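You operate a simulated robot arm through the tools that you are given. There is no shell and no other tool.

The job below is to be done with a simulated robot arm. You get a single attempt, and the scene is never put back.

JOB
Put things in order on the worktop beside the sink. At the end: the white hand pump is on the blue yoghurt tub; the white pot stands where the clear water bottle stood; the silver oil tin stands where the white hand pump stood; the clear water bottle stands where the silver oil tin stood; whatever was shut is shut again. Leave all else as you found it, and nothing knocked over. Set down upright: hand pump.
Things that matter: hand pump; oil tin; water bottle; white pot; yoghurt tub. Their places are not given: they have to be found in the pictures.

The check looks at the end state, three seconds after you hand in, the way a careful person would. Anything else that was tipped, shoved, dropped, spilled or broken makes it a failure.

ROBOT AND FRAMES
A 7-joint arm with a two-finger parallel gripper, fixed in place. Base frame: the origin is on the floor under the middle of its stand, x ahead of it, y to its left, z up; the work surface is at about z = 90. Lengths are in cm, angles in degrees, forces in N, time in s.
With the tool pointing down near the work surface it reaches from about 24 to 68 cm from the base axis. Its first joint turns from -66.0 to 66.0 degrees. Payload 2.4 kg.
The tool frame sits at the grasp point between the pads (the TCP): z along the fingers, y along the line on which they close. The tips reach 3 cm beyond it. Largest opening 9.4 cm; finger width 2.8, thickness 1; the body of the gripper, 5 by 9.6 cm, starts 5.5 cm behind the TCP.
Orientation is that of the tool frame in the base frame, as a unit quaternion [w, x, y, z]. With the fingers straight down and closing along the base's y, the tool's x points along the base's -x, its y along +y and its z along -z.

CONTROLS
- The arm moves only by the tool arm_command. Its argument "moves" is a list of rows, each an object of numbers (a shift or turn left out is 0, a gripper value left out holds the last): "x", "y", "z": the shift along the tool's x, y, z in cm; "rx", "ry", "rz": the turn, a rotation vector about the tool's x, y, z in degrees; "claw": the gripper command, from -1 (shut) to 1 (fully open), values between in proportion. In form: [{"x": .., "y": .., "z": .., "rx": .., "ry": .., "rz": .., "claw": ..}, ...]. A call has 1 to 20 rows; each row is the pose to reach, as a shift and turn from the pose commanded when the call began, along the tool's axes at that moment. Rows are played at 5 a second. More than 5 cm and 8.6 degrees between two rows, or a gripper value outside its range, and nothing of the call is played. Where a pose cannot be reached the arm comes as near as it can. A force on the tool above 40 N (or 10 N above the force at the start of the call, whichever is more), or a blocked arm, ends the call early, and 0.2 s more pass. Each finger travels about 15.3 cm/s and halts on what it meets, pressing with about 40 N; the grip force reading is that of the motor and also rises with nothing between the fingers. The clock runs only during rows and for 0.2 s after the last one: add rows that repeat a pose to give the fingers time. The reply holds the time, the measured pose of the TCP, the force on the tool along the base axes, the opening and the grip force, in the units named above and with some noise, with the torque about the TCP (base axes, N m) and any sound that the robot's microphone picked up, and new pictures: "show" is both (left out), scene, wrist or none.
- Cameras (640 x 400 px; columns grow to the right, rows downward): "scene" is fixed at [2.88, 46.21, 145.46]; the picture's right is [-0.85, -0.53, 0.00], its down [-0.25, 0.40, -0.88] and it looks along [0.47, -0.75, -0.47] (base axes); focal length 334 px, centre (320, 200). "wrist" rides on the gripper at [7.6, 1.4, -10.2] in the tool frame; the picture's right is [-0.18, 0.98, 0.00], its down [-0.75, -0.14, -0.64] and it looks along [-0.63, -0.12, 0.77] (tool axes); focal length 243 px, centre (320, 200).
- probe_pixels(camera, pixels): for up to 12 pixels [column, row] of the newest picture of that camera ("zoom" is the newest enlarged one), the place [x, y, z] in the base frame of the surface seen there, good to about 0.3 cm. The clock stands still meanwhile.
- inspect(camera, box): a new picture of the part [left, top, right, bottom] of that camera's present view, enlarged. The clock stands still meanwhile.
- job_done(): hands the job in; it is judged then, once.

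Leave the gripper open and the arm clear of the work at the hand-in unless told otherwise.

The tools are called after "Emit:" as name(argument=value, ...) on one line, values as JSON. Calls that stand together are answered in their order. arm_command: Moves the arm, as the interface text tells. Its arguments: {"type":"object","properties":{"moves":{"type":"array","items":{"type":"object","properties":{"x":{"type":"number"},"y":{"type":"number"},"z":{"type":"number"},"rx":{"type":"number"},"ry":{"type":"number"},"rz":{"type":"number"},"claw":{"type":"number"}}}},"show":{"type":"string","enum":["both","scene","wrist","none"]}},"required":["moves"]} The other tools are called the same way: probe_pixels (camera, pixels) gives the place of the surface under pixels of a picture; inspect (camera, box) takes an enlarged picture of a part of a camera's view; job_done () hands the job in.

At the start:

```text
clock: 0.0
eef_pos: [31.0, -26.32, 121.49]
orientation: [0.0, 0.0, 1.0, 0.001]
contact_force: [-0.4, 0.0, -0.3]
moment: [0.0, 0.01, 0.02]
width: 9.4
grasp_force: 0.1
```

scene: 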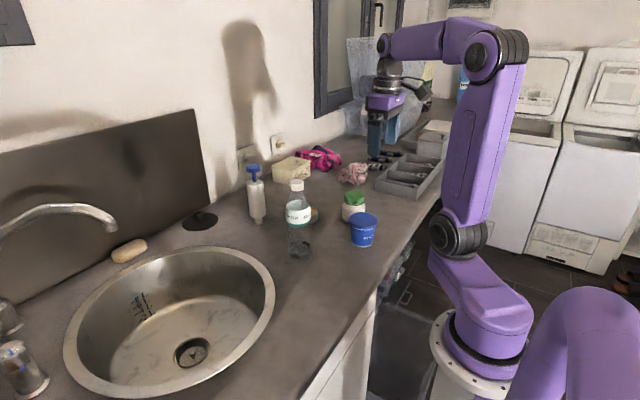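
wrist: 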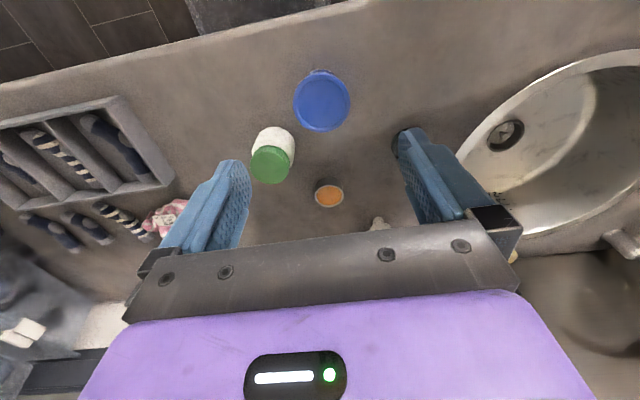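

I see the sink, a bottle with a blue-topped pump at about (257,190), a clear bottle at (298,215), a white jar with a green lid at (353,205) and a blue tub at (363,230). I'll enlarge the scene to identify each thing.

Emit:
inspect(camera="scene", box=[220, 130, 400, 260])

Emit:
inspect(camera="wrist", box=[200, 60, 460, 240])

```text
3.08 times, centred on (310, 195) of scene
```

zoom: 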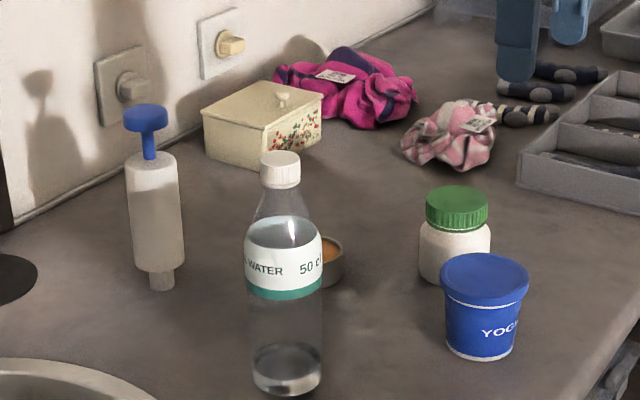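

```text
2.22 times, centred on (330, 150) of wrist
```

zoom: 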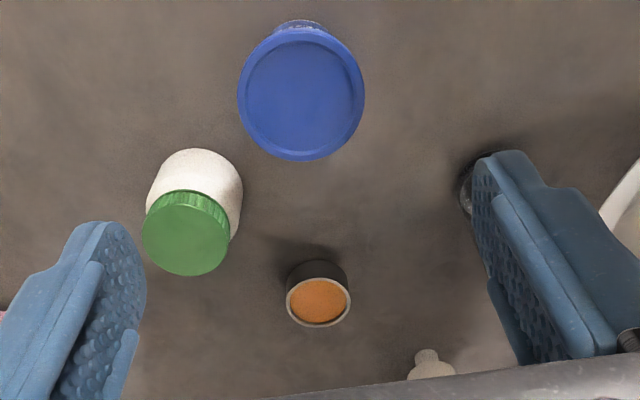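

The tin isn't obvious yet. I'll enlarge the lower left at (20,370), the background around (400,110) and the small round thing behind the bottle at (313,215).

Emit:
inspect(camera="scene", box=[0, 280, 160, 400])

Emit:
inspect(camera="scene", box=[340, 60, 480, 220])

Emit:
inspect(camera="scene", box=[270, 170, 350, 265])

Emit:
inspect(camera="wrist", box=[0, 80, 240, 380])

Emit:
inspect(camera="wrist", box=[400, 40, 640, 300])

```text
3.33 times, centred on (80, 340) of scene
```

zoom: 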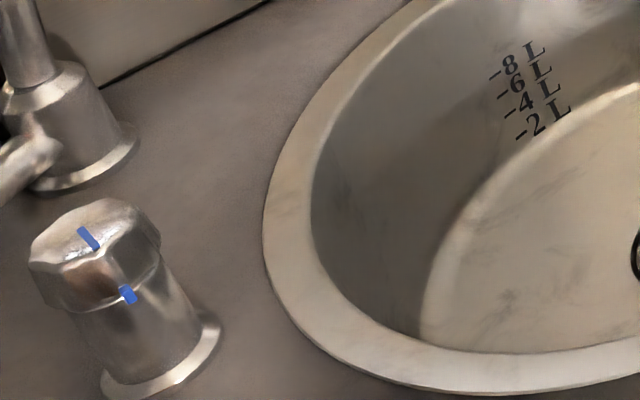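

```text
2.50 times, centred on (410, 140) of scene
```

zoom: 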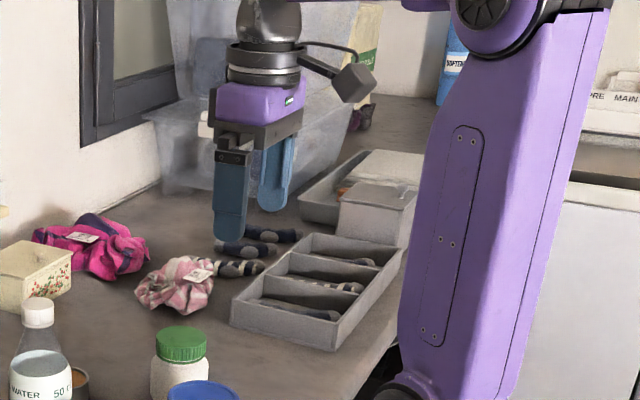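

```text
4.21 times, centred on (310, 218) of scene
```

zoom: 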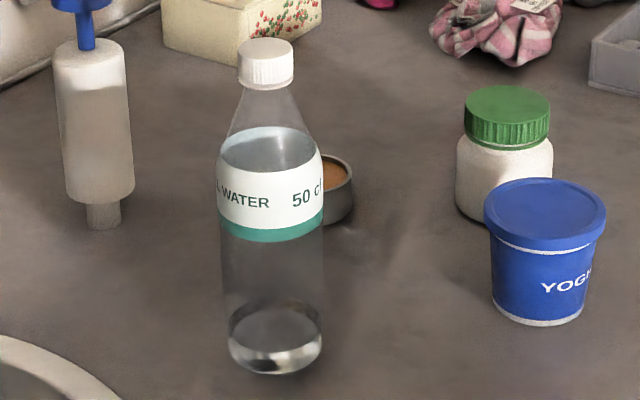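

```text
1.33 times, centred on (120, 230) of wrist
```

zoom: 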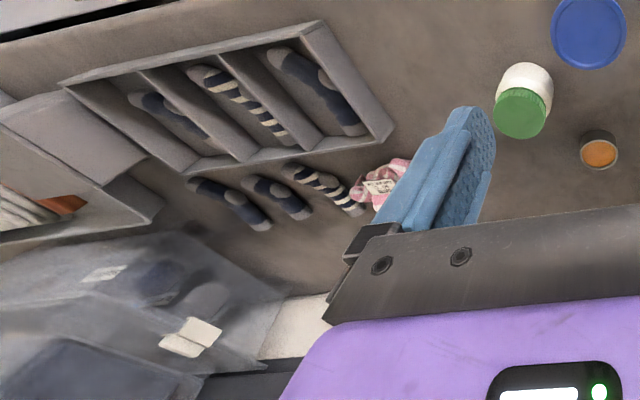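

```text
1.54 times, centred on (520, 170) of wrist
```

zoom: 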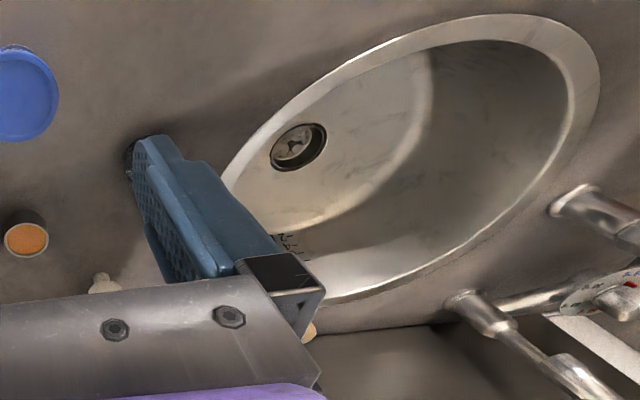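

The small silver tin with the orange contents, behind the bottle at wrist (329,195), looks like the oil tin. The white pot is the jar with the green lid. I'll probe points on all of these for positions and heights.

Emit:
probe_pixels(camera="scene", pixels=[[254, 167], [258, 200], [259, 222], [297, 186], [298, 212], [299, 252], [315, 210], [354, 195], [353, 212], [364, 219], [364, 240], [280, 240]])

Emit:
probe_pixels(camera="wrist", pixels=[[329, 194], [329, 206], [329, 184], [316, 196], [344, 196], [321, 100], [294, 100], [349, 100], [271, 165], [270, 135], [378, 222], [372, 228]])

```text
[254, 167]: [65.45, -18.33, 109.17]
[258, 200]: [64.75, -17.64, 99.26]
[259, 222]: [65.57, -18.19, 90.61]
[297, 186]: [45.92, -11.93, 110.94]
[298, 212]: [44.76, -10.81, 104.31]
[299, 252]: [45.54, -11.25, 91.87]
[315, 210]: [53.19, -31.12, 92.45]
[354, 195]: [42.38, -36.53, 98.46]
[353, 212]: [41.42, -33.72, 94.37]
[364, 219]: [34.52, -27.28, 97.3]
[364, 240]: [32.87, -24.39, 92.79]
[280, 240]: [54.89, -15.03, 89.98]
```

```text
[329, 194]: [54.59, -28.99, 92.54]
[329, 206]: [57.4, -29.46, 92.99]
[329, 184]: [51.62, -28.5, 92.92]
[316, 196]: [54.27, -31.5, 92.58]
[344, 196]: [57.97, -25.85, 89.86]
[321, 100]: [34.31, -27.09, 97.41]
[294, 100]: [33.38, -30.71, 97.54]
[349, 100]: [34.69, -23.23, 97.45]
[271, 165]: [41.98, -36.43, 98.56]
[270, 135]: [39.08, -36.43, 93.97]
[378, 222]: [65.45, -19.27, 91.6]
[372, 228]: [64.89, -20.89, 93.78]
```

Readings so far, roughly:
- Pump at (66,-18.5), top near z 109.
- Bottle at (46.4,-13.5), top near 112.
- Tin at (54.6,-29), rim near 93.
- Pot at (42,-36.5), lid near 98.5.
- Tub at (34.3,-27), lid at 97.4.

Next I'll probe the neighbours (box, scrunchies, tray, sink rim, worktop edges, backsplash) so I know the free space.

Emit:
probe_pixels(camera="scene", pixels=[[275, 180], [296, 178], [308, 172], [343, 176], [365, 180], [376, 185], [405, 200], [382, 168], [275, 290], [240, 250], [200, 222], [345, 300]])

Emit:
probe_pixels(camera="scene", pixels=[[230, 235], [265, 258], [300, 275], [330, 250], [240, 210], [285, 210], [380, 260], [253, 177], [246, 172], [262, 190], [266, 195], [250, 195]])

Emit:
inspect(camera="scene", box=[235, 155, 285, 235])

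```text
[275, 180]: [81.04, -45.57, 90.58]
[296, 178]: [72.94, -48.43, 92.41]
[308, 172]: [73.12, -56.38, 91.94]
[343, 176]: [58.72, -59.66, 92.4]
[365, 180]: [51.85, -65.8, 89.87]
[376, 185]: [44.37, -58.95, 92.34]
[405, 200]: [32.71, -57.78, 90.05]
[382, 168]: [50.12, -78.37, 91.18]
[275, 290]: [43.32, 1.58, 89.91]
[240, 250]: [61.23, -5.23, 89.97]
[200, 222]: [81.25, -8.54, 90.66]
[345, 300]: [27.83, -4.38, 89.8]
```

```text
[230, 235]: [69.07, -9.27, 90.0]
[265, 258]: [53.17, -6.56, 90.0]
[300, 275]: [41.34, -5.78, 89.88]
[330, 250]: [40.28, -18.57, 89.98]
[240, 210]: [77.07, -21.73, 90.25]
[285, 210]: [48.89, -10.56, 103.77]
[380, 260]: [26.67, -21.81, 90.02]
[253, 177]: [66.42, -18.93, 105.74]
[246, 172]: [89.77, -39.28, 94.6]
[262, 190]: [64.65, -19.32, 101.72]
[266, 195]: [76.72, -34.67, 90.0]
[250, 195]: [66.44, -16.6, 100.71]
```

```text
5.00 times, centred on (260, 195) of scene
```

zoom: 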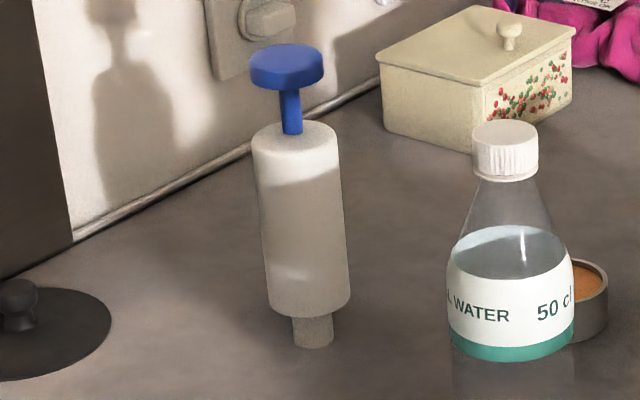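

The worktop to the left around (61,-4) is free. The order that needs least reaching over tall things is:
1. Tin to a free spot on the left.
2. Bottle to the tin's place.
3. Pot to the bottle's place.
4. Pump onto the tub.
5. Tin to the pump's place.

First I'll move high toward the tin, with the hand yawed to the radial direction, and look again.

Emit:
arm_command(moves=[{"x": -3, "rz": 5.6}, {"x": -6, "rz": 11.2}, {"x": -9, "rz": 16.8}, {"x": -12, "rz": 22.4}, {"x": -15, "rz": 28}, {"x": -15, "rz": 28}], show="both")

```text
clock: 1.4
eef_pos: [46.11, -26.32, 121.43]
orientation: [0.0, 0.243, 0.97, 0.0]
contact_force: [0.0, -0.2, 0.3]
moment: [-0.03, 0.01, 0.01]
width: 9.38
grasp_force: 0.0
```

scene: 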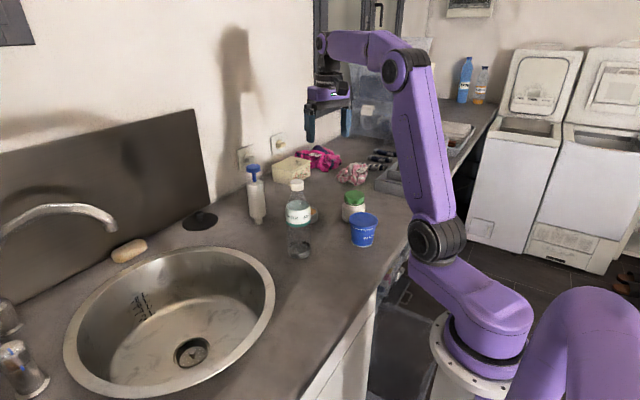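
wrist: 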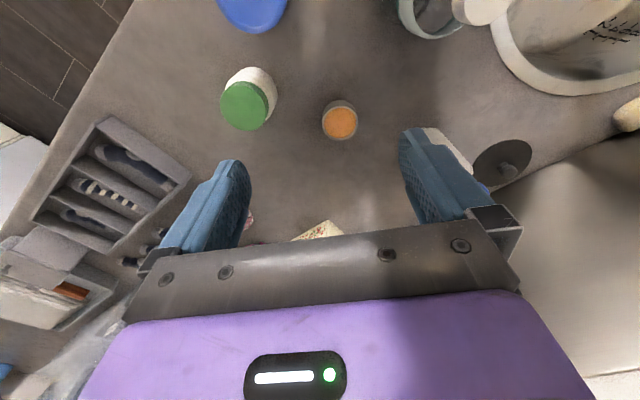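

The yaw is as intended. The tin is now at wrist (340,122). I'll enlarge it.

Emit:
inspect(camera="wrist", box=[300, 80, 390, 150])

```text
5.71 times, centred on (345, 115) of wrist
```

zoom: 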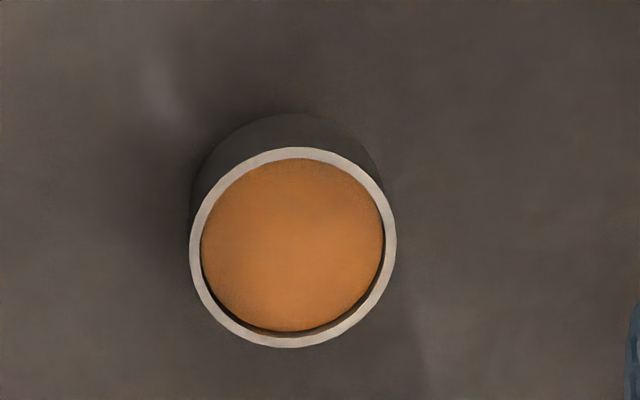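

The tin is open and filled nearly to the rim, so it has to stay level. I'll probe its rim and fill.

Emit:
probe_pixels(camera="zoom", pixels=[[194, 250], [391, 245], [294, 152], [292, 342], [292, 245], [225, 180], [365, 315], [300, 120]])

Emit:
probe_pixels(camera="scene", pixels=[[240, 262], [225, 252], [255, 270], [210, 247], [245, 240], [235, 248]])

```text
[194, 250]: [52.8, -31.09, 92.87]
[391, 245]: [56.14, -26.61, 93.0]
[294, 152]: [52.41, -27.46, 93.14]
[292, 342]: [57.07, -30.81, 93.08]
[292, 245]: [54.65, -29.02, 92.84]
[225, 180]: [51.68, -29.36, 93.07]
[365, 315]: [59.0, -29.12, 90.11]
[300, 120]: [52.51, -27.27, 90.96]
```

```text
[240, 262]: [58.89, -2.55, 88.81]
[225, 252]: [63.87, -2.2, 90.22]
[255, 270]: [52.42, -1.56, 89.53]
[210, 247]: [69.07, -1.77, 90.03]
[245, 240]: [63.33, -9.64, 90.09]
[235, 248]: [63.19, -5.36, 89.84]
```

The tin centre is about (54.6,-29.0), diameter about 5.7, rim at z 93.0. The sink rim takes up the left side, so I'd rather park the tin close to the base, near (36,-10.5). No arm link will pass over tall things there.

Before touching anything I'll test the far reach (radius 68.6) with a 20° outward tilt in free air above the tin.

Emit:
arm_command(moves=[{"x": -2.2, "y": 0.23, "z": 2.8, "ry": -2.9}, {"x": -4.4, "y": 0.46, "z": 5.6, "ry": -5.8}, {"x": -6.6, "y": 0.7, "z": 8.4, "ry": -8.6}, {"x": -8.8, "y": 0.9, "z": 11.2, "ry": -11.4}, {"x": -11, "y": 1.1, "z": 14, "ry": -14.3}, {"x": -13.3, "y": 1.35, "z": 16.8, "ry": -17.1}, {"x": -15.6, "y": 1.6, "z": 19.4, "ry": -20}, {"x": -15.6, "y": 1.6, "z": 19.4, "ry": -20}], show="both")

```text
clock: 3.2
eef_pos: [60.54, -32.32, 102.07]
orientation: [0.169, 0.239, 0.955, -0.042]
contact_force: [-0.2, 0.6, 0.6]
moment: [0.0, 0.01, 0.02]
width: 9.39
grasp_force: 0.0
```

scene: 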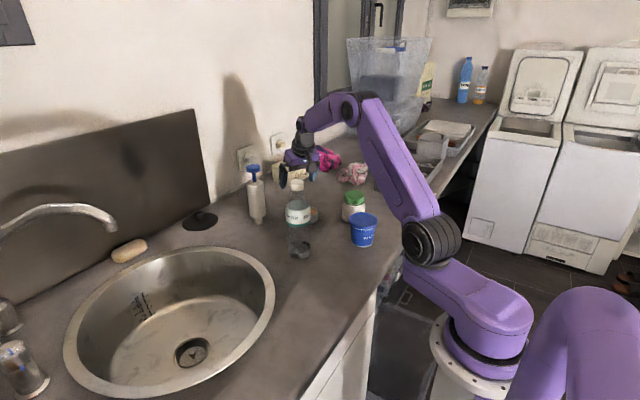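
wrist: 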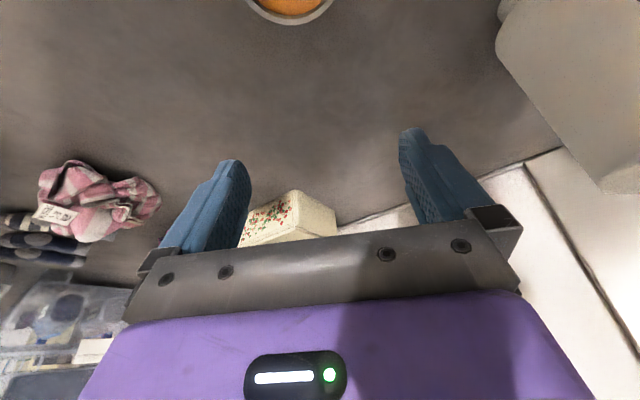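

That is reachable. I'll go down another 7 cm here in free space, with tips at about z 92, to confirm the low reach, then come back up.

Emit:
arm_command(moves=[{"x": 0.8, "z": 2.2}, {"x": 1.6, "z": 4.4}, {"x": 2.4, "z": 6.58}, {"x": 2.4, "z": 6.58}], show="scene")

```text
clock: 4.2
eef_pos: [60.45, -32.49, 95.04]
orientation: [0.169, 0.238, 0.956, -0.042]
contact_force: [-0.1, 0.2, 0.3]
moment: [-0.01, 0.0, 0.01]
width: 9.38
grasp_force: 0.0
```

scene: 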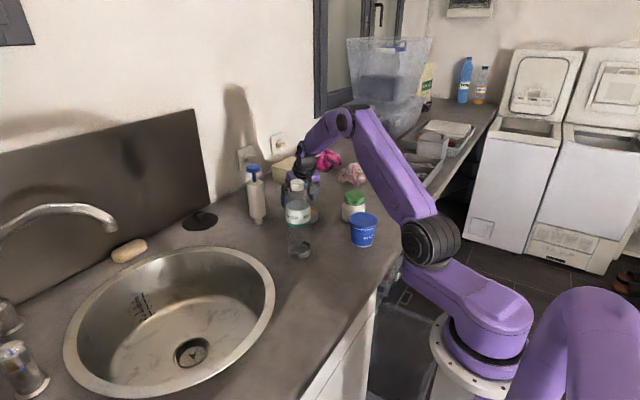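

The low far reach works. Now I'll check the near parking spot (36,-10.5) empty, keeping this orientation: up to z 116, back past the bottle, then down to z 96.

Emit:
arm_command(moves=[{"x": -1.44, "z": -3.95}, {"x": -2.87, "z": -7.89}, {"x": -4.31, "z": -11.84}, {"x": -5.74, "z": -15.78}, {"x": -7.18, "z": -19.73}, {"x": -3.58, "y": -0.06, "z": -21.04}, {"x": 0.02, "y": -0.11, "z": -22.35}, {"x": 3.62, "y": -0.17, "z": -23.66}, {"x": 7.21, "y": -0.22, "z": -24.97}, {"x": 10.81, "y": -0.28, "z": -26.28}, {"x": 14.41, "y": -0.33, "z": -27.59}, {"x": 17.21, "y": 2.43, "z": -28.61}, {"x": 20.0, "y": 5.19, "z": -29.62}, {"x": 22.8, "y": 7.95, "z": -30.64}, {"x": 24.17, "y": 7.95, "z": -26.88}, {"x": 25.54, "y": 7.95, "z": -23.12}, {"x": 26.9, "y": 7.95, "z": -19.37}, {"x": 28.27, "y": 7.95, "z": -15.61}, {"x": 29.64, "y": 7.95, "z": -11.85}], show="both")

```text
clock: 8.2
eef_pos: [36.45, -10.14, 96.83]
orientation: [0.166, 0.237, 0.956, -0.041]
contact_force: [-0.5, -0.4, 0.4]
moment: [-0.01, 0.03, -0.03]
width: 9.4
grasp_force: 0.1
out of reach, approached as far as the arm can: row 19
```

scene: 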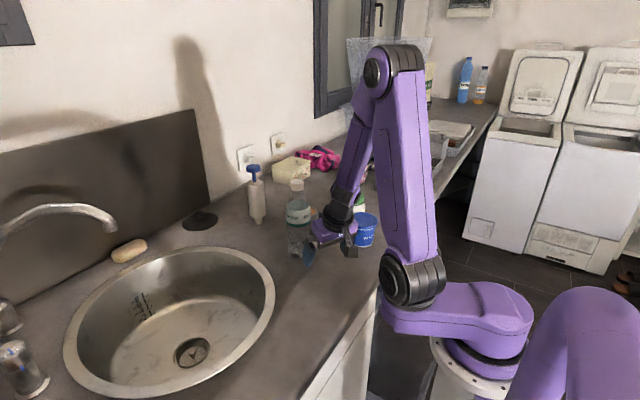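
wrist: 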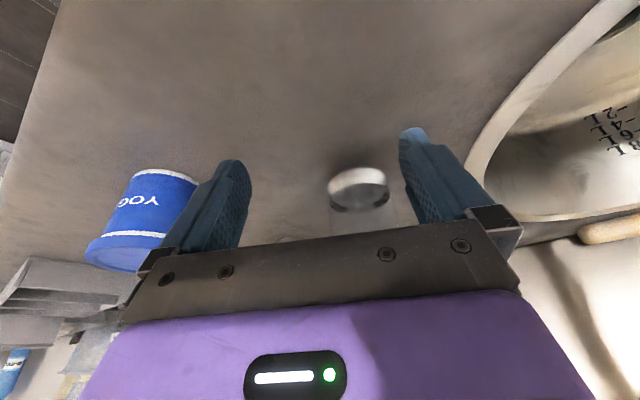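

The near spot with 20° tilt is right at the inner limit; row 19 was out of reach. I'll reduce the tilt to 10° here and see whether low z is reachable.

Emit:
arm_command(moves=[{"ry": 5}, {"ry": 10}, {"ry": 10}], show="none")

```text
clock: 9.0
eef_pos: [36.25, -10.17, 96.95]
orientation: [0.084, 0.242, 0.967, -0.021]
contact_force: [-1.0, -0.4, -0.5]
moment: [-0.01, -0.01, -0.02]
width: 9.42
grasp_force: 0.1
out of reach, approached as far as the arm can: row 1
```

Emit:
arm_command(moves=[{"x": 0.3, "z": 1.7}, {"x": 0.61, "z": 3.45}, {"x": 0.61, "z": 3.45}], show="wrist")

```text
clock: 9.8
eef_pos: [36.15, -10.16, 93.57]
orientation: [0.084, 0.241, 0.967, -0.021]
contact_force: [-0.1, 0.8, 0.7]
moment: [0.0, -0.03, 0.02]
width: 9.41
grasp_force: 0.0
```

wrist: 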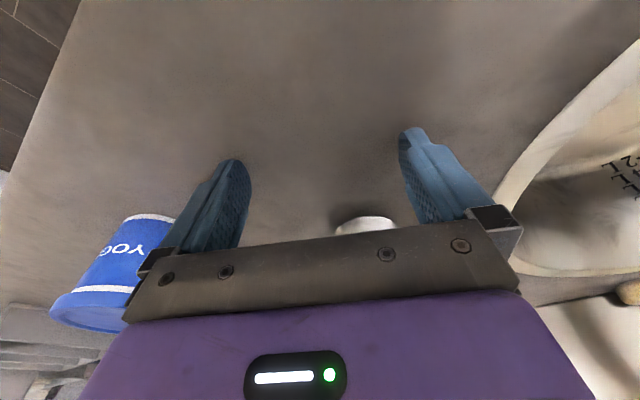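

With 10° tilt the parking spot works, at TCP (36.2,-10.2,93.6). Now back up and over to a pre-grasp above the tin at (54.3,-28.9,106), keeping this orientation.

Emit:
arm_command(moves=[{"x": -0.78, "z": -4.41}, {"x": -1.56, "z": -8.82}, {"x": -2.34, "z": -13.24}, {"x": -3.12, "z": -17.65}, {"x": -3.9, "z": -22.06}, {"x": -6.84, "y": -2.88, "z": -21.54}, {"x": -9.78, "y": -5.77, "z": -21.02}, {"x": -12.72, "y": -8.65, "z": -20.5}, {"x": -15.5, "y": -8.52, "z": -17.98}, {"x": -18.28, "y": -8.38, "z": -15.47}, {"x": -21.05, "y": -8.25, "z": -12.95}, {"x": -23.83, "y": -8.11, "z": -10.44}, {"x": -26.61, "y": -7.98, "z": -7.92}, {"x": -26.61, "y": -7.98, "z": -7.92}], show="both")

```text
clock: 12.8
eef_pos: [54.37, -28.76, 105.67]
orientation: [0.085, 0.241, 0.967, -0.02]
contact_force: [-0.3, 0.0, -0.1]
moment: [-0.01, -0.04, -0.01]
width: 9.39
grasp_force: 0.1
```

scene: 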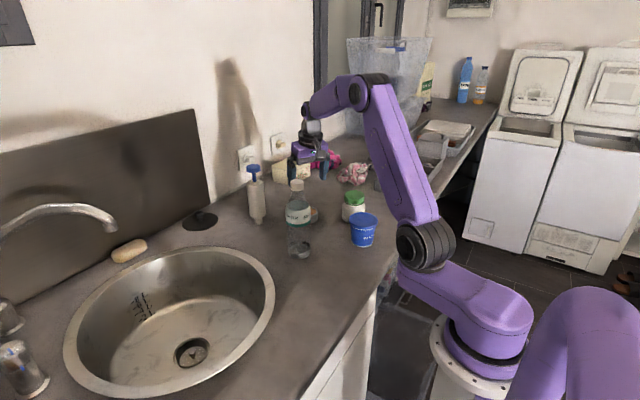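
wrist: 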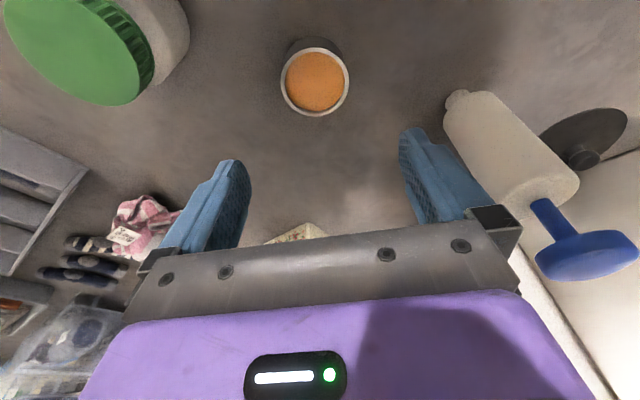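

The tin sits between the finger lines at wrist (315,80). I'll descend to TCP z about 93.4, with tips about 0.3 cm above the worktop, in small steps.

Emit:
arm_command(moves=[{"x": 0.7, "y": -0.1, "z": 3.95}, {"x": 1.4, "y": -0.1, "z": 7.9}, {"x": 1.7, "y": -0.1, "z": 9.9}, {"x": 1.95, "y": -0.1, "z": 11.0}, {"x": 2.12, "y": -0.1, "z": 12.02}, {"x": 2.12, "y": -0.1, "z": 12.02}], show="both")

```text
clock: 14.2
eef_pos: [54.34, -29.02, 93.66]
orientation: [0.085, 0.241, 0.967, -0.021]
contact_force: [0.2, -0.3, 0.2]
moment: [0.01, -0.04, 0.0]
width: 9.41
grasp_force: 0.1
```

scene: 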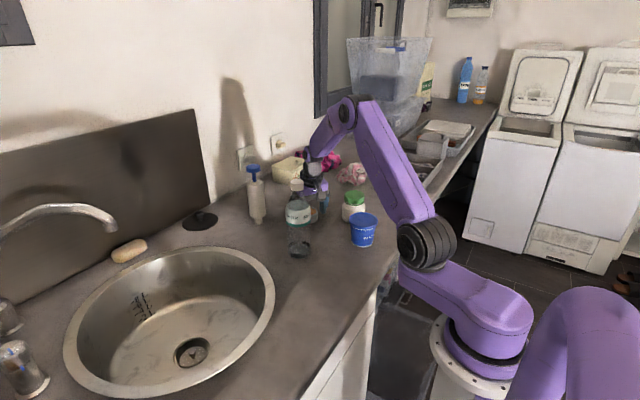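
wrist: 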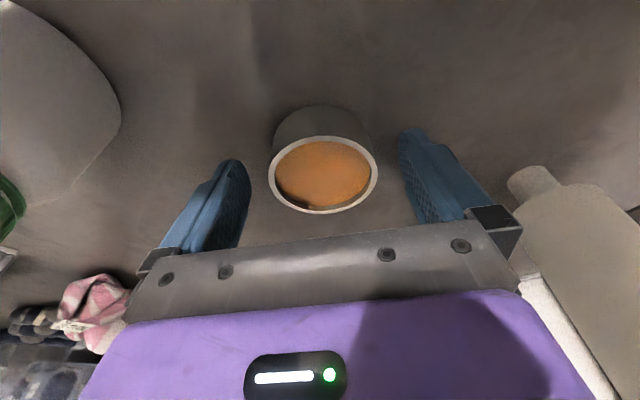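

The tin is centred between the pads. I'll close slowly so it doesn't get a jolt.

Emit:
arm_command(moves=[{"claw": 0.5}, {"claw": 0.36}, {"claw": 0.3}, {"claw": 0.26}, {"claw": 0.23}, {"claw": 0.21}, {"claw": 0.19}, {"claw": 0.17}, {"claw": 0.14}, {"claw": 0.1}, {"claw": 0.0}, {"claw": 0.0}], show="wrist")

```text
clock: 16.8
eef_pos: [54.41, -28.99, 93.59]
orientation: [0.084, 0.241, 0.967, -0.021]
contact_force: [0.7, 0.3, 0.8]
moment: [0.01, -0.04, 0.02]
width: 5.86
grasp_force: 40.0
```

wrist: 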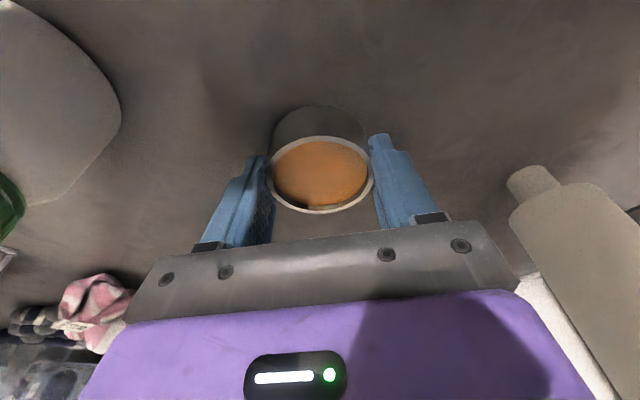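

The grip is firm at width 5.86 and 40 N. I'll lift gently by 12 cm, keeping the tin level.

Emit:
arm_command(moves=[{"x": -0.05, "z": -0.3}, {"x": -0.16, "z": -0.89}, {"x": -0.31, "z": -1.77}, {"x": -0.52, "z": -2.96}, {"x": -0.77, "z": -4.33}, {"x": -1.03, "z": -5.81}, {"x": -1.29, "z": -7.29}, {"x": -1.55, "z": -8.77}, {"x": -1.77, "z": -10.05}, {"x": -1.95, "z": -11.03}, {"x": -2.05, "z": -11.62}, {"x": -2.09, "z": -11.82}, {"x": -2.09, "z": -11.82}], show="both")

```text
clock: 19.6
eef_pos: [54.4, -29.06, 105.74]
orientation: [0.085, 0.241, 0.967, -0.022]
contact_force: [0.5, -0.6, -0.7]
moment: [0.01, 0.0, 0.01]
width: 5.87
grasp_force: 40.0
```

scene: 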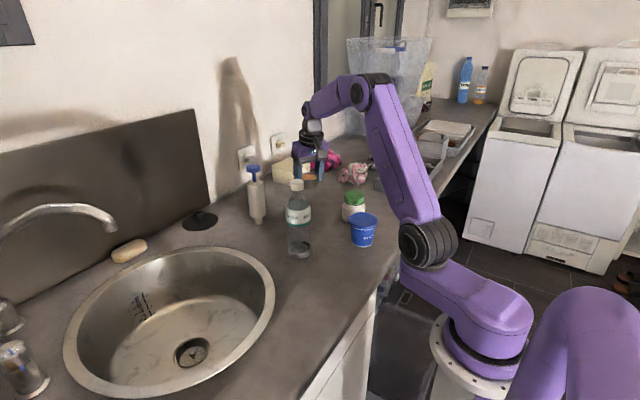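
wrist: 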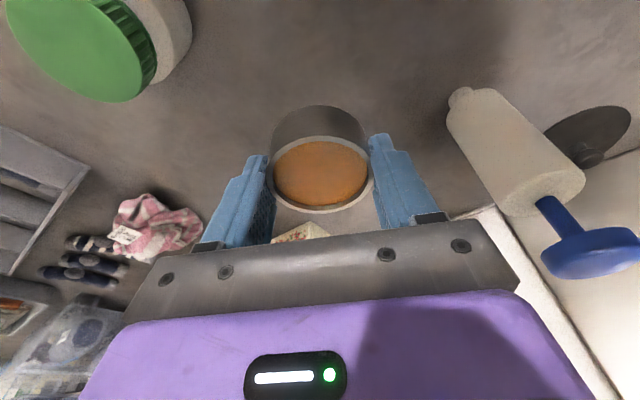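

The tin is up and level. I'll carry it slowly inward over the tub's left side and round the bottle to above (36.4,-10.3), staying at this height.

Emit:
arm_command(moves=[{"x": 0.51, "y": -0.07, "z": -0.09}, {"x": 1.54, "y": -0.21, "z": -0.27}, {"x": 2.9, "y": -0.4, "z": -0.51}, {"x": 4.61, "y": -0.63, "z": -0.81}, {"x": 6.31, "y": -0.87, "z": -1.11}, {"x": 8.02, "y": -1.1, "z": -1.41}, {"x": 9.72, "y": -1.33, "z": -1.72}, {"x": 11.43, "y": -1.57, "z": -2.02}, {"x": 13.14, "y": -1.8, "z": -2.32}, {"x": 14.84, "y": -2.04, "z": -2.62}, {"x": 16.21, "y": -2.22, "z": -2.86}, {"x": 17.06, "y": -2.34, "z": -3.01}, {"x": 17.42, "y": -1.82, "z": -3.07}, {"x": 18.22, "y": -0.67, "z": -3.22}, {"x": 19.31, "y": 0.9, "z": -3.41}, {"x": 20.54, "y": 2.68, "z": -3.63}, {"x": 21.78, "y": 4.46, "z": -3.85}, {"x": 22.94, "y": 6.13, "z": -4.05}, {"x": 23.88, "y": 7.49, "z": -4.22}, {"x": 24.32, "y": 8.12, "z": -4.3}], show="both")

```text
clock: 23.8
eef_pos: [36.34, -10.09, 105.62]
orientation: [0.085, 0.241, 0.967, -0.022]
contact_force: [-0.2, 0.4, -0.9]
moment: [-0.02, -0.03, -0.04]
width: 5.87
grasp_force: 39.8
```

scene: 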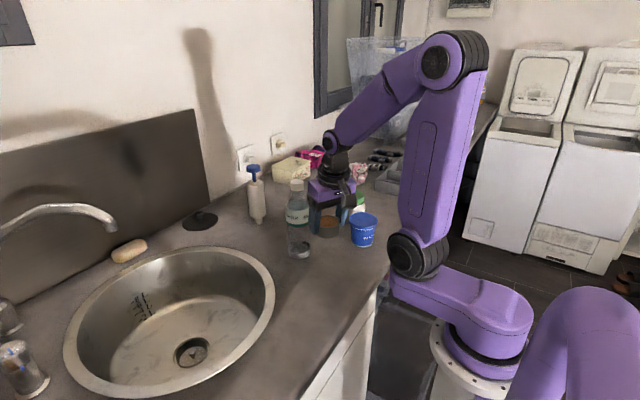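
wrist: 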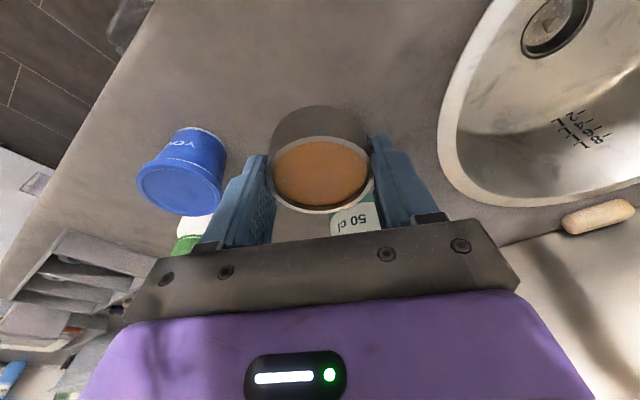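

The tin is above the parking spot with nothing below it. I'll lower it slowly to the worktop.

Emit:
arm_command(moves=[{"x": 0.05, "z": 0.3}, {"x": 0.16, "z": 0.89}, {"x": 0.33, "z": 1.87}, {"x": 0.56, "z": 3.15}, {"x": 0.8, "z": 4.53}, {"x": 1.04, "z": 5.91}, {"x": 1.29, "z": 7.29}, {"x": 1.51, "z": 8.57}, {"x": 1.71, "z": 9.65}, {"x": 1.84, "z": 10.44}, {"x": 1.95, "z": 11.03}, {"x": 2.02, "z": 11.43}, {"x": 2.06, "z": 11.67}, {"x": 2.08, "z": 11.77}, {"x": 2.08, "z": 11.77}], show="both")

```text
clock: 27.0
eef_pos: [36.27, -10.19, 93.68]
orientation: [0.084, 0.241, 0.967, -0.021]
contact_force: [-0.5, -0.3, -0.5]
moment: [-0.01, -0.02, 0.02]
width: 5.87
grasp_force: 39.9
```

scene: 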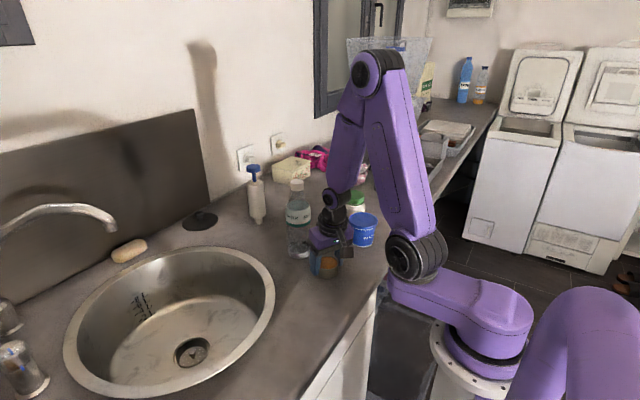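
wrist: 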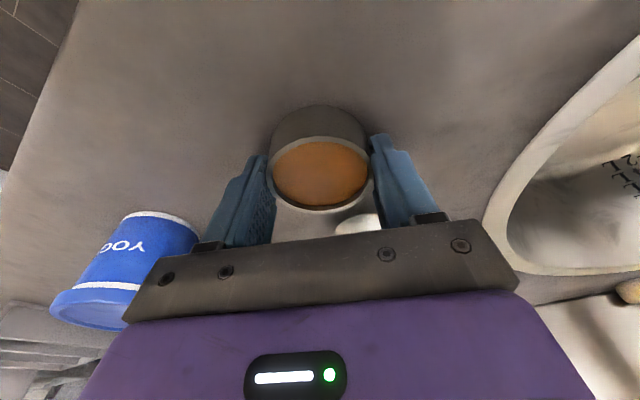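

There is no clear contact yet (force around -0.5). I'll lower another 0.15 cm to feel the worktop.

Emit:
arm_command(moves=[{"x": 0.01, "z": 0.07}, {"x": 0.03, "z": 0.15}, {"x": 0.03, "z": 0.15}], show="none")

```text
clock: 27.8
eef_pos: [36.33, -10.26, 93.72]
orientation: [0.086, 0.242, 0.966, -0.022]
contact_force: [-4.7, 2.8, 15.0]
moment: [0.11, 0.13, 0.04]
width: 5.86
grasp_force: 40.3
stopped in row 3: the force on the tool passed its limit at 41 N (the readings are from after the stop); the commanded pose is now the measured one
```

It is on the worktop now, pressing. I'll ease up a hair and open slowly.

Emit:
arm_command(moves=[{"x": 0.0, "z": -0.05}, {"x": 0.0, "z": -0.05, "claw": 0.2}, {"z": -0.05, "claw": 0.24}, {"z": -0.05, "claw": 0.27}, {"z": -0.05, "claw": 0.3}, {"z": -0.05, "claw": 0.36}, {"z": -0.05, "claw": 0.5}, {"z": -0.05, "claw": 0.7}, {"z": -0.05, "claw": 1}, {"z": -0.05, "claw": 1}], show="wrist")

```text
clock: 30.0
eef_pos: [36.39, -10.32, 93.85]
orientation: [0.085, 0.242, 0.966, -0.021]
contact_force: [0.5, -0.7, -0.8]
moment: [0.02, -0.01, 0.03]
width: 9.41
grasp_force: 0.0
```

wrist: 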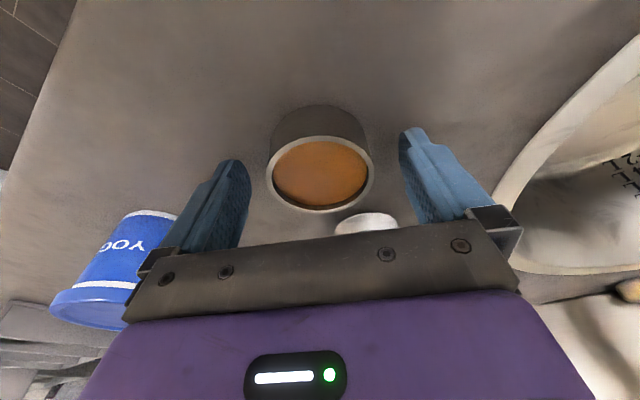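

The tin is standing free. I'll rise straight up 24 cm and look at the bottle.

Emit:
arm_command(moves=[{"x": -0.17, "z": -0.99}, {"x": -0.52, "z": -2.96}, {"x": -1.22, "z": -6.9}, {"x": -1.92, "z": -10.84}, {"x": -2.61, "z": -14.78}, {"x": -3.31, "z": -18.72}, {"x": -4.18, "z": -23.3}, {"x": -4.18, "z": -23.3}], show="both")

```text
clock: 31.8
eef_pos: [36.37, -10.31, 117.48]
orientation: [0.086, 0.24, 0.967, -0.021]
contact_force: [-0.1, 0.8, -0.6]
moment: [0.0, -0.04, -0.01]
width: 9.4
grasp_force: 0.2
```

scene: 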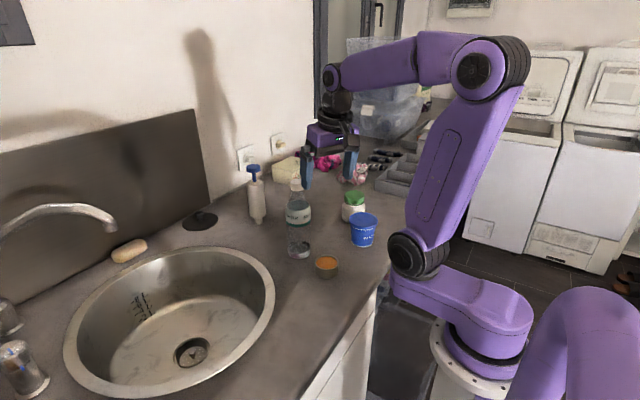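
wrist: 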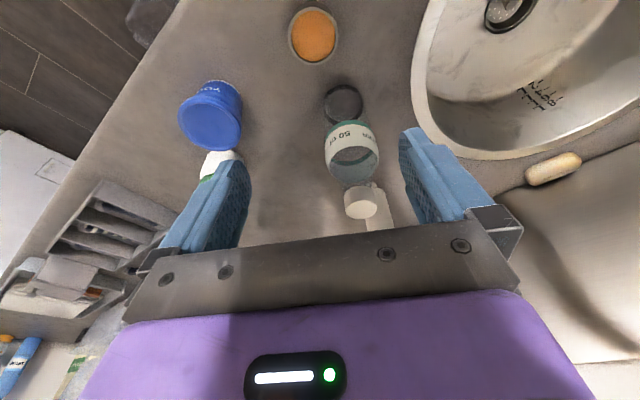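

The bottle is in the wrist view: base at (345,103), label at (352,145), cap at (361,202). I'll enlarge it and probe for its axis and heights.

Emit:
inspect(camera="wrist", box=[300, 75, 412, 235])

Emit:
inspect(camera="scene", box=[265, 165, 335, 265])

```text
2.50 times, centred on (356, 155) of wrist
```

zoom: 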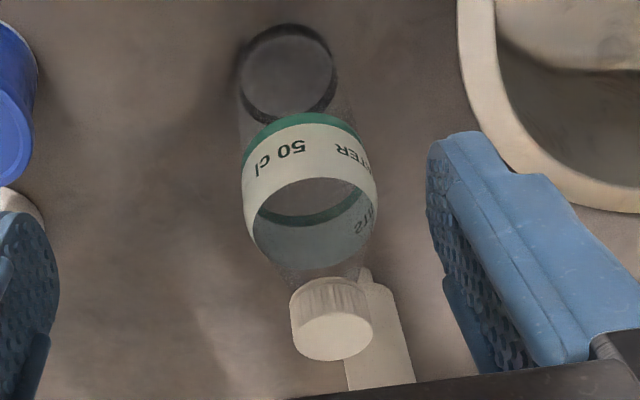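

```text
4.00 times, centred on (300, 215) of scene
```

zoom: 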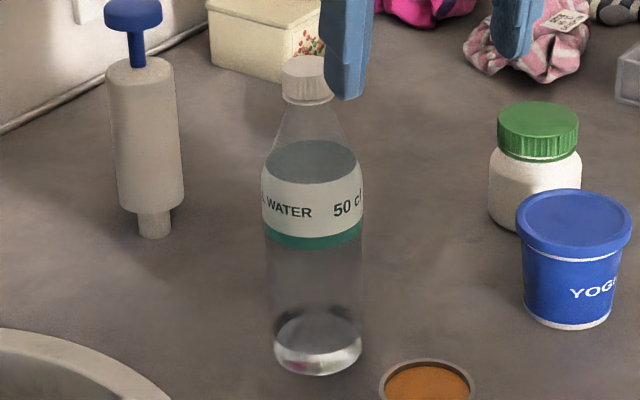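

Emit:
probe_pixels(camera="wrist", pixels=[[361, 211], [346, 208], [375, 206], [361, 218], [360, 190], [348, 124], [349, 135], [351, 143], [329, 150], [376, 148], [344, 90], [344, 110]])

Emit:
probe_pixels(camera="zoom", pixels=[[305, 66], [308, 95], [268, 215], [312, 205], [357, 205], [268, 235], [357, 235], [318, 360], [318, 345], [275, 340], [358, 345], [312, 170]])

```text
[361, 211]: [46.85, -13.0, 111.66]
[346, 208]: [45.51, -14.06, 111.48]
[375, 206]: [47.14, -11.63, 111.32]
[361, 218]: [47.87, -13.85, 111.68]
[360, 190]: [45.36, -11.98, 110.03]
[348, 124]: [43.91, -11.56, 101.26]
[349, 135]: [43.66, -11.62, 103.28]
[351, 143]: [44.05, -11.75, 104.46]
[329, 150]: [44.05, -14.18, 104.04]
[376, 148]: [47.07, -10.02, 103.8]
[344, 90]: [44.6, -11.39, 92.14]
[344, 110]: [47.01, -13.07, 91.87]
```

```text
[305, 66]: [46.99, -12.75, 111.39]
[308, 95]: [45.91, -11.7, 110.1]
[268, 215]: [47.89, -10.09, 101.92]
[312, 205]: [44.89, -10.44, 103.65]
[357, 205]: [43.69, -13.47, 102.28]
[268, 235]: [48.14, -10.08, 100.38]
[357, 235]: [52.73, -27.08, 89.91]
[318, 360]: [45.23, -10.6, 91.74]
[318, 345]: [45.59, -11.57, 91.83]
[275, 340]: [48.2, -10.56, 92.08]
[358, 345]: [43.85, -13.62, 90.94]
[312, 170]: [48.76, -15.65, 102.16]
```

The bottle axis is about (46.8,-13.0), radius about 3.15, cap top at z 111.6, label from about z 100.5 to 105. To get a solid body grip without the palm meeting the cap, I'll tilt the hand to 35° outward and line up behind and above the bottle.

Emit:
arm_command(moves=[{"x": -0.53, "y": 0.63, "z": 1.08, "ry": -6.25}, {"x": -1.06, "y": 1.26, "z": 2.17, "ry": -12.5}, {"x": -1.6, "y": 1.9, "z": 3.25, "ry": -18.75}, {"x": -2.13, "y": 2.53, "z": 4.34, "ry": -25}, {"x": -2.13, "y": 2.53, "z": 4.34, "ry": -25}], show="both")

```text
clock: 33.0
eef_pos: [40.19, -9.52, 113.57]
orientation: [0.292, 0.232, 0.925, -0.073]
contact_force: [0.1, -0.1, 0.4]
moment: [0.02, 0.04, -0.02]
width: 9.39
grasp_force: 0.0
```

scene: 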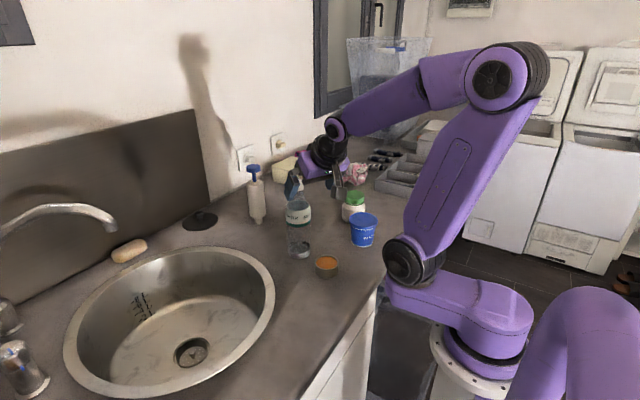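
wrist: 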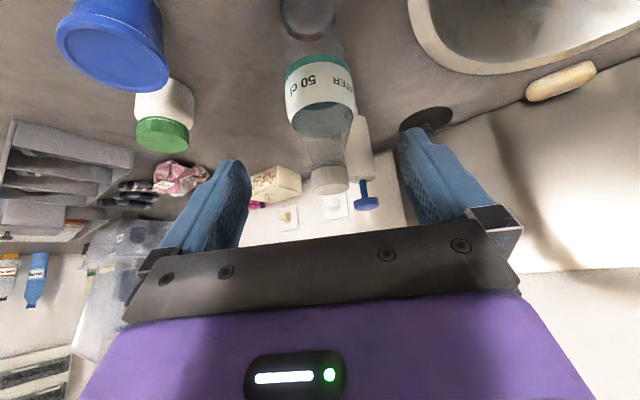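

The bottle lies centred between the fingers at column ~325. I'll advance along the finger axis by 11.9 cm.

Emit:
arm_command(moves=[{"z": 2.5}, {"z": 5}, {"z": 7.5}, {"z": 9.5}, {"z": 11, "x": 0.05}, {"z": 11.89, "x": 0.07}, {"z": 11.89, "x": 0.07}], show="both")

```text
clock: 34.5
eef_pos: [46.56, -12.79, 104.53]
orientation: [0.306, 0.23, 0.921, -0.073]
contact_force: [-1.4, 0.7, 8.2]
moment: [-0.02, -0.06, -0.02]
width: 9.38
grasp_force: 0.1
stopped in row 7: the force on the tool passed its limit at 43 N (the readings are from after the stop); the commanded pose is now the measured one
```

scene: 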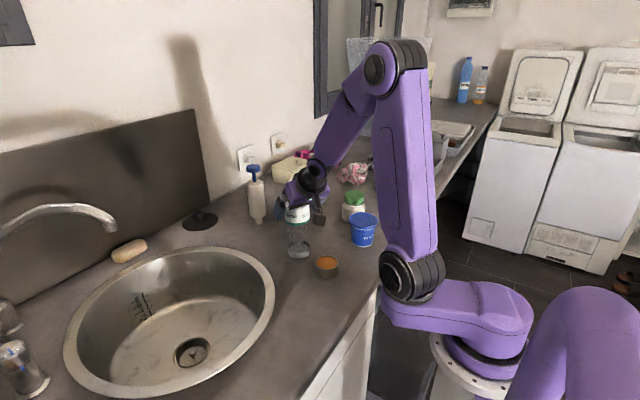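
wrist: 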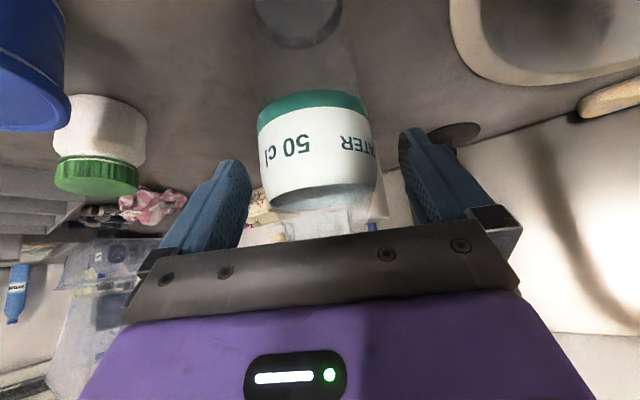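

The palm touched the cap, with the force pointing up, and the move stopped. The bottle still stands upright. I'll back off 2 cm along the fingers and look closely.

Emit:
arm_command(moves=[{"z": -0.7}, {"z": -2}, {"z": -2}], show="both")

Emit:
inspect(camera="scene", box=[265, 150, 355, 285])

```text
clock: 35.3
eef_pos: [45.46, -12.05, 105.97]
orientation: [0.303, 0.229, 0.922, -0.073]
contact_force: [0.1, -0.3, -0.2]
moment: [0.01, -0.01, 0.01]
width: 9.39
grasp_force: 0.1
```

scene: 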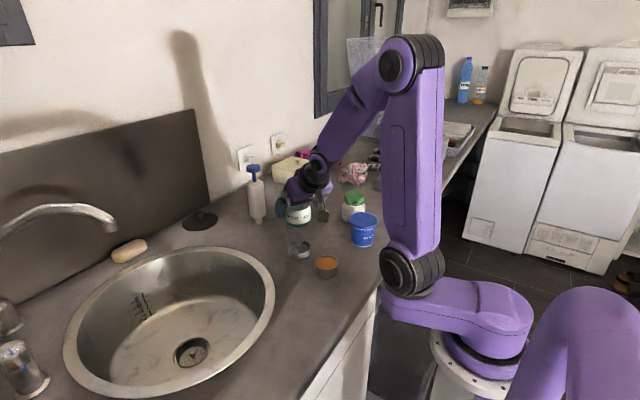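
wrist: 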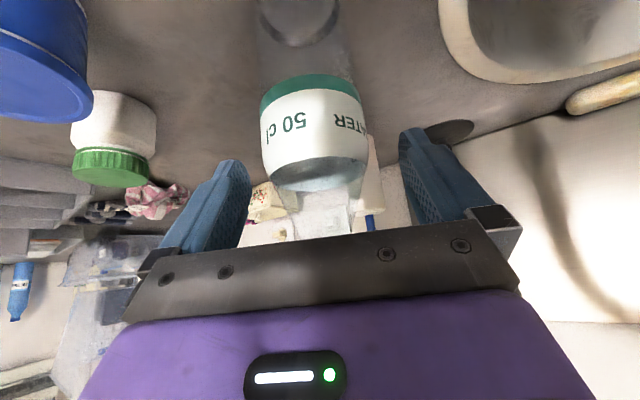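

```text
2.96 times, centred on (310, 218) of scene
```

zoom: 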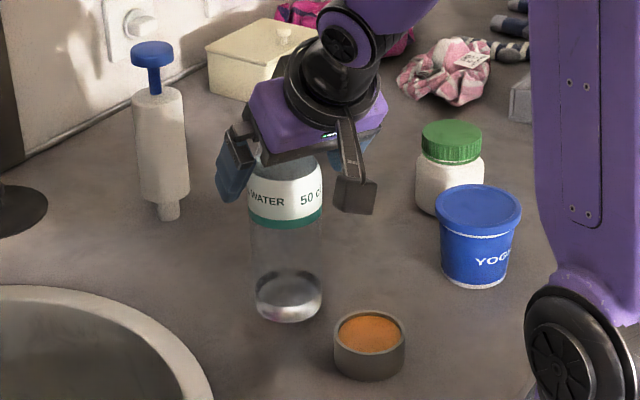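

The bottle is still upright and the palm needs more room from the cap. I'll tilt further to 45° about the TCP, which swings the palm back away from the cap.

Emit:
arm_command(moves=[{"ry": -4.4}, {"ry": -8.7}, {"ry": -8.7}], show="both")

Emit:
probe_pixels(camera="scene", pixels=[[284, 222], [299, 216], [312, 220], [299, 255], [287, 250], [311, 250], [299, 248], [292, 220], [306, 220]])

Emit:
inspect(camera="scene", box=[265, 150, 355, 285])

```text
clock: 36.1
eef_pos: [45.53, -12.11, 105.93]
orientation: [0.372, 0.223, 0.896, -0.09]
contact_force: [-0.7, -0.9, 0.2]
moment: [0.01, 0.0, -0.02]
width: 9.4
grasp_force: 0.2
```

scene: 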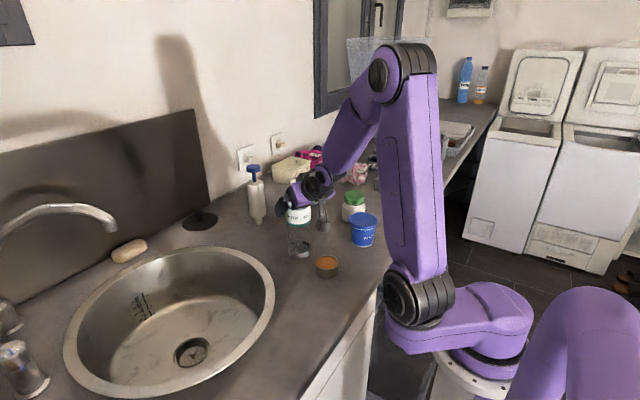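
wrist: 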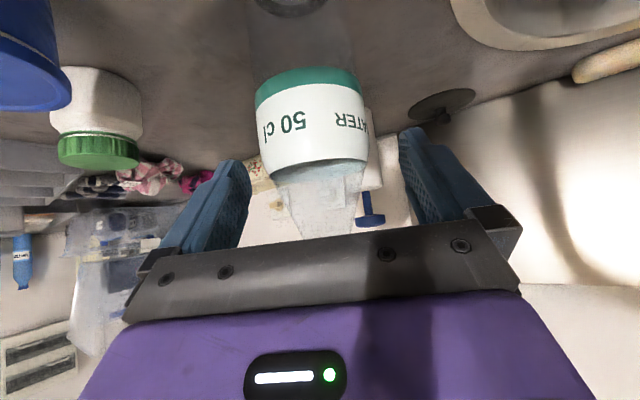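

```text
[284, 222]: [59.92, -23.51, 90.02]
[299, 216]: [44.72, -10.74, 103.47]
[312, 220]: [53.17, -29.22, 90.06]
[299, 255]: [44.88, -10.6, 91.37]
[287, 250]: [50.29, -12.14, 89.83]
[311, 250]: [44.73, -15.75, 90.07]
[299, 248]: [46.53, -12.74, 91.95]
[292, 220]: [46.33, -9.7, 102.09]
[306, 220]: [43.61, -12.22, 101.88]
```

```text
2.96 times, centred on (310, 218) of scene
```

zoom: 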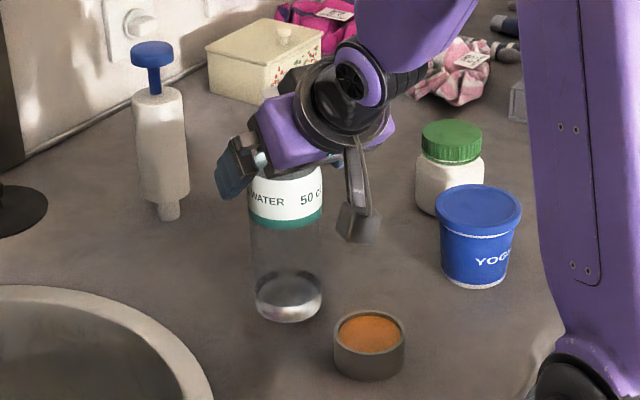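

The bottle hasn't moved. The tilt is 45° and the palm is now behind the cap. I'll advance to (46.5,-12.9,103.3) in small steps.

Emit:
arm_command(moves=[{"x": 0.25, "y": -0.05, "z": 0.7}, {"x": 0.5, "y": -0.1, "z": 1.4}, {"x": 0.75, "y": -0.15, "z": 2.1}, {"x": 0.98, "y": -0.19, "z": 2.74}, {"x": 0.98, "y": -0.19, "z": 2.74}], show="both")

```text
clock: 37.3
eef_pos: [46.61, -12.96, 103.48]
orientation: [0.372, 0.225, 0.896, -0.091]
contact_force: [-0.3, 0.7, 0.2]
moment: [-0.02, -0.02, 0.02]
width: 9.4
grasp_force: 0.0
```

scene: 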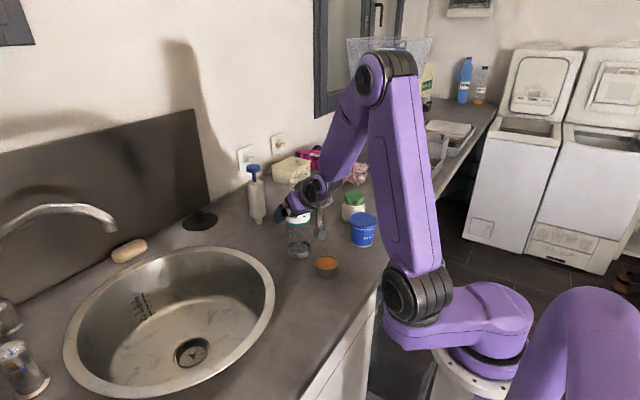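
wrist: 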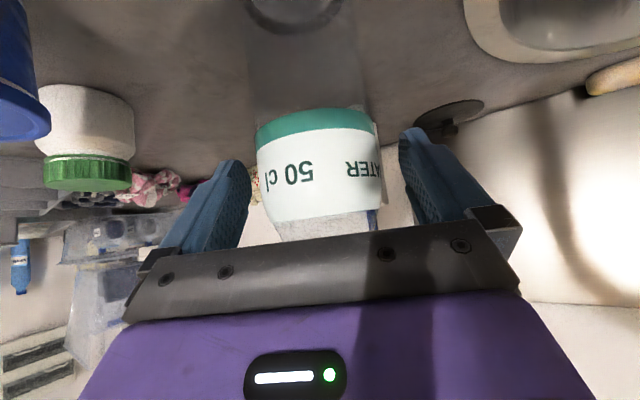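

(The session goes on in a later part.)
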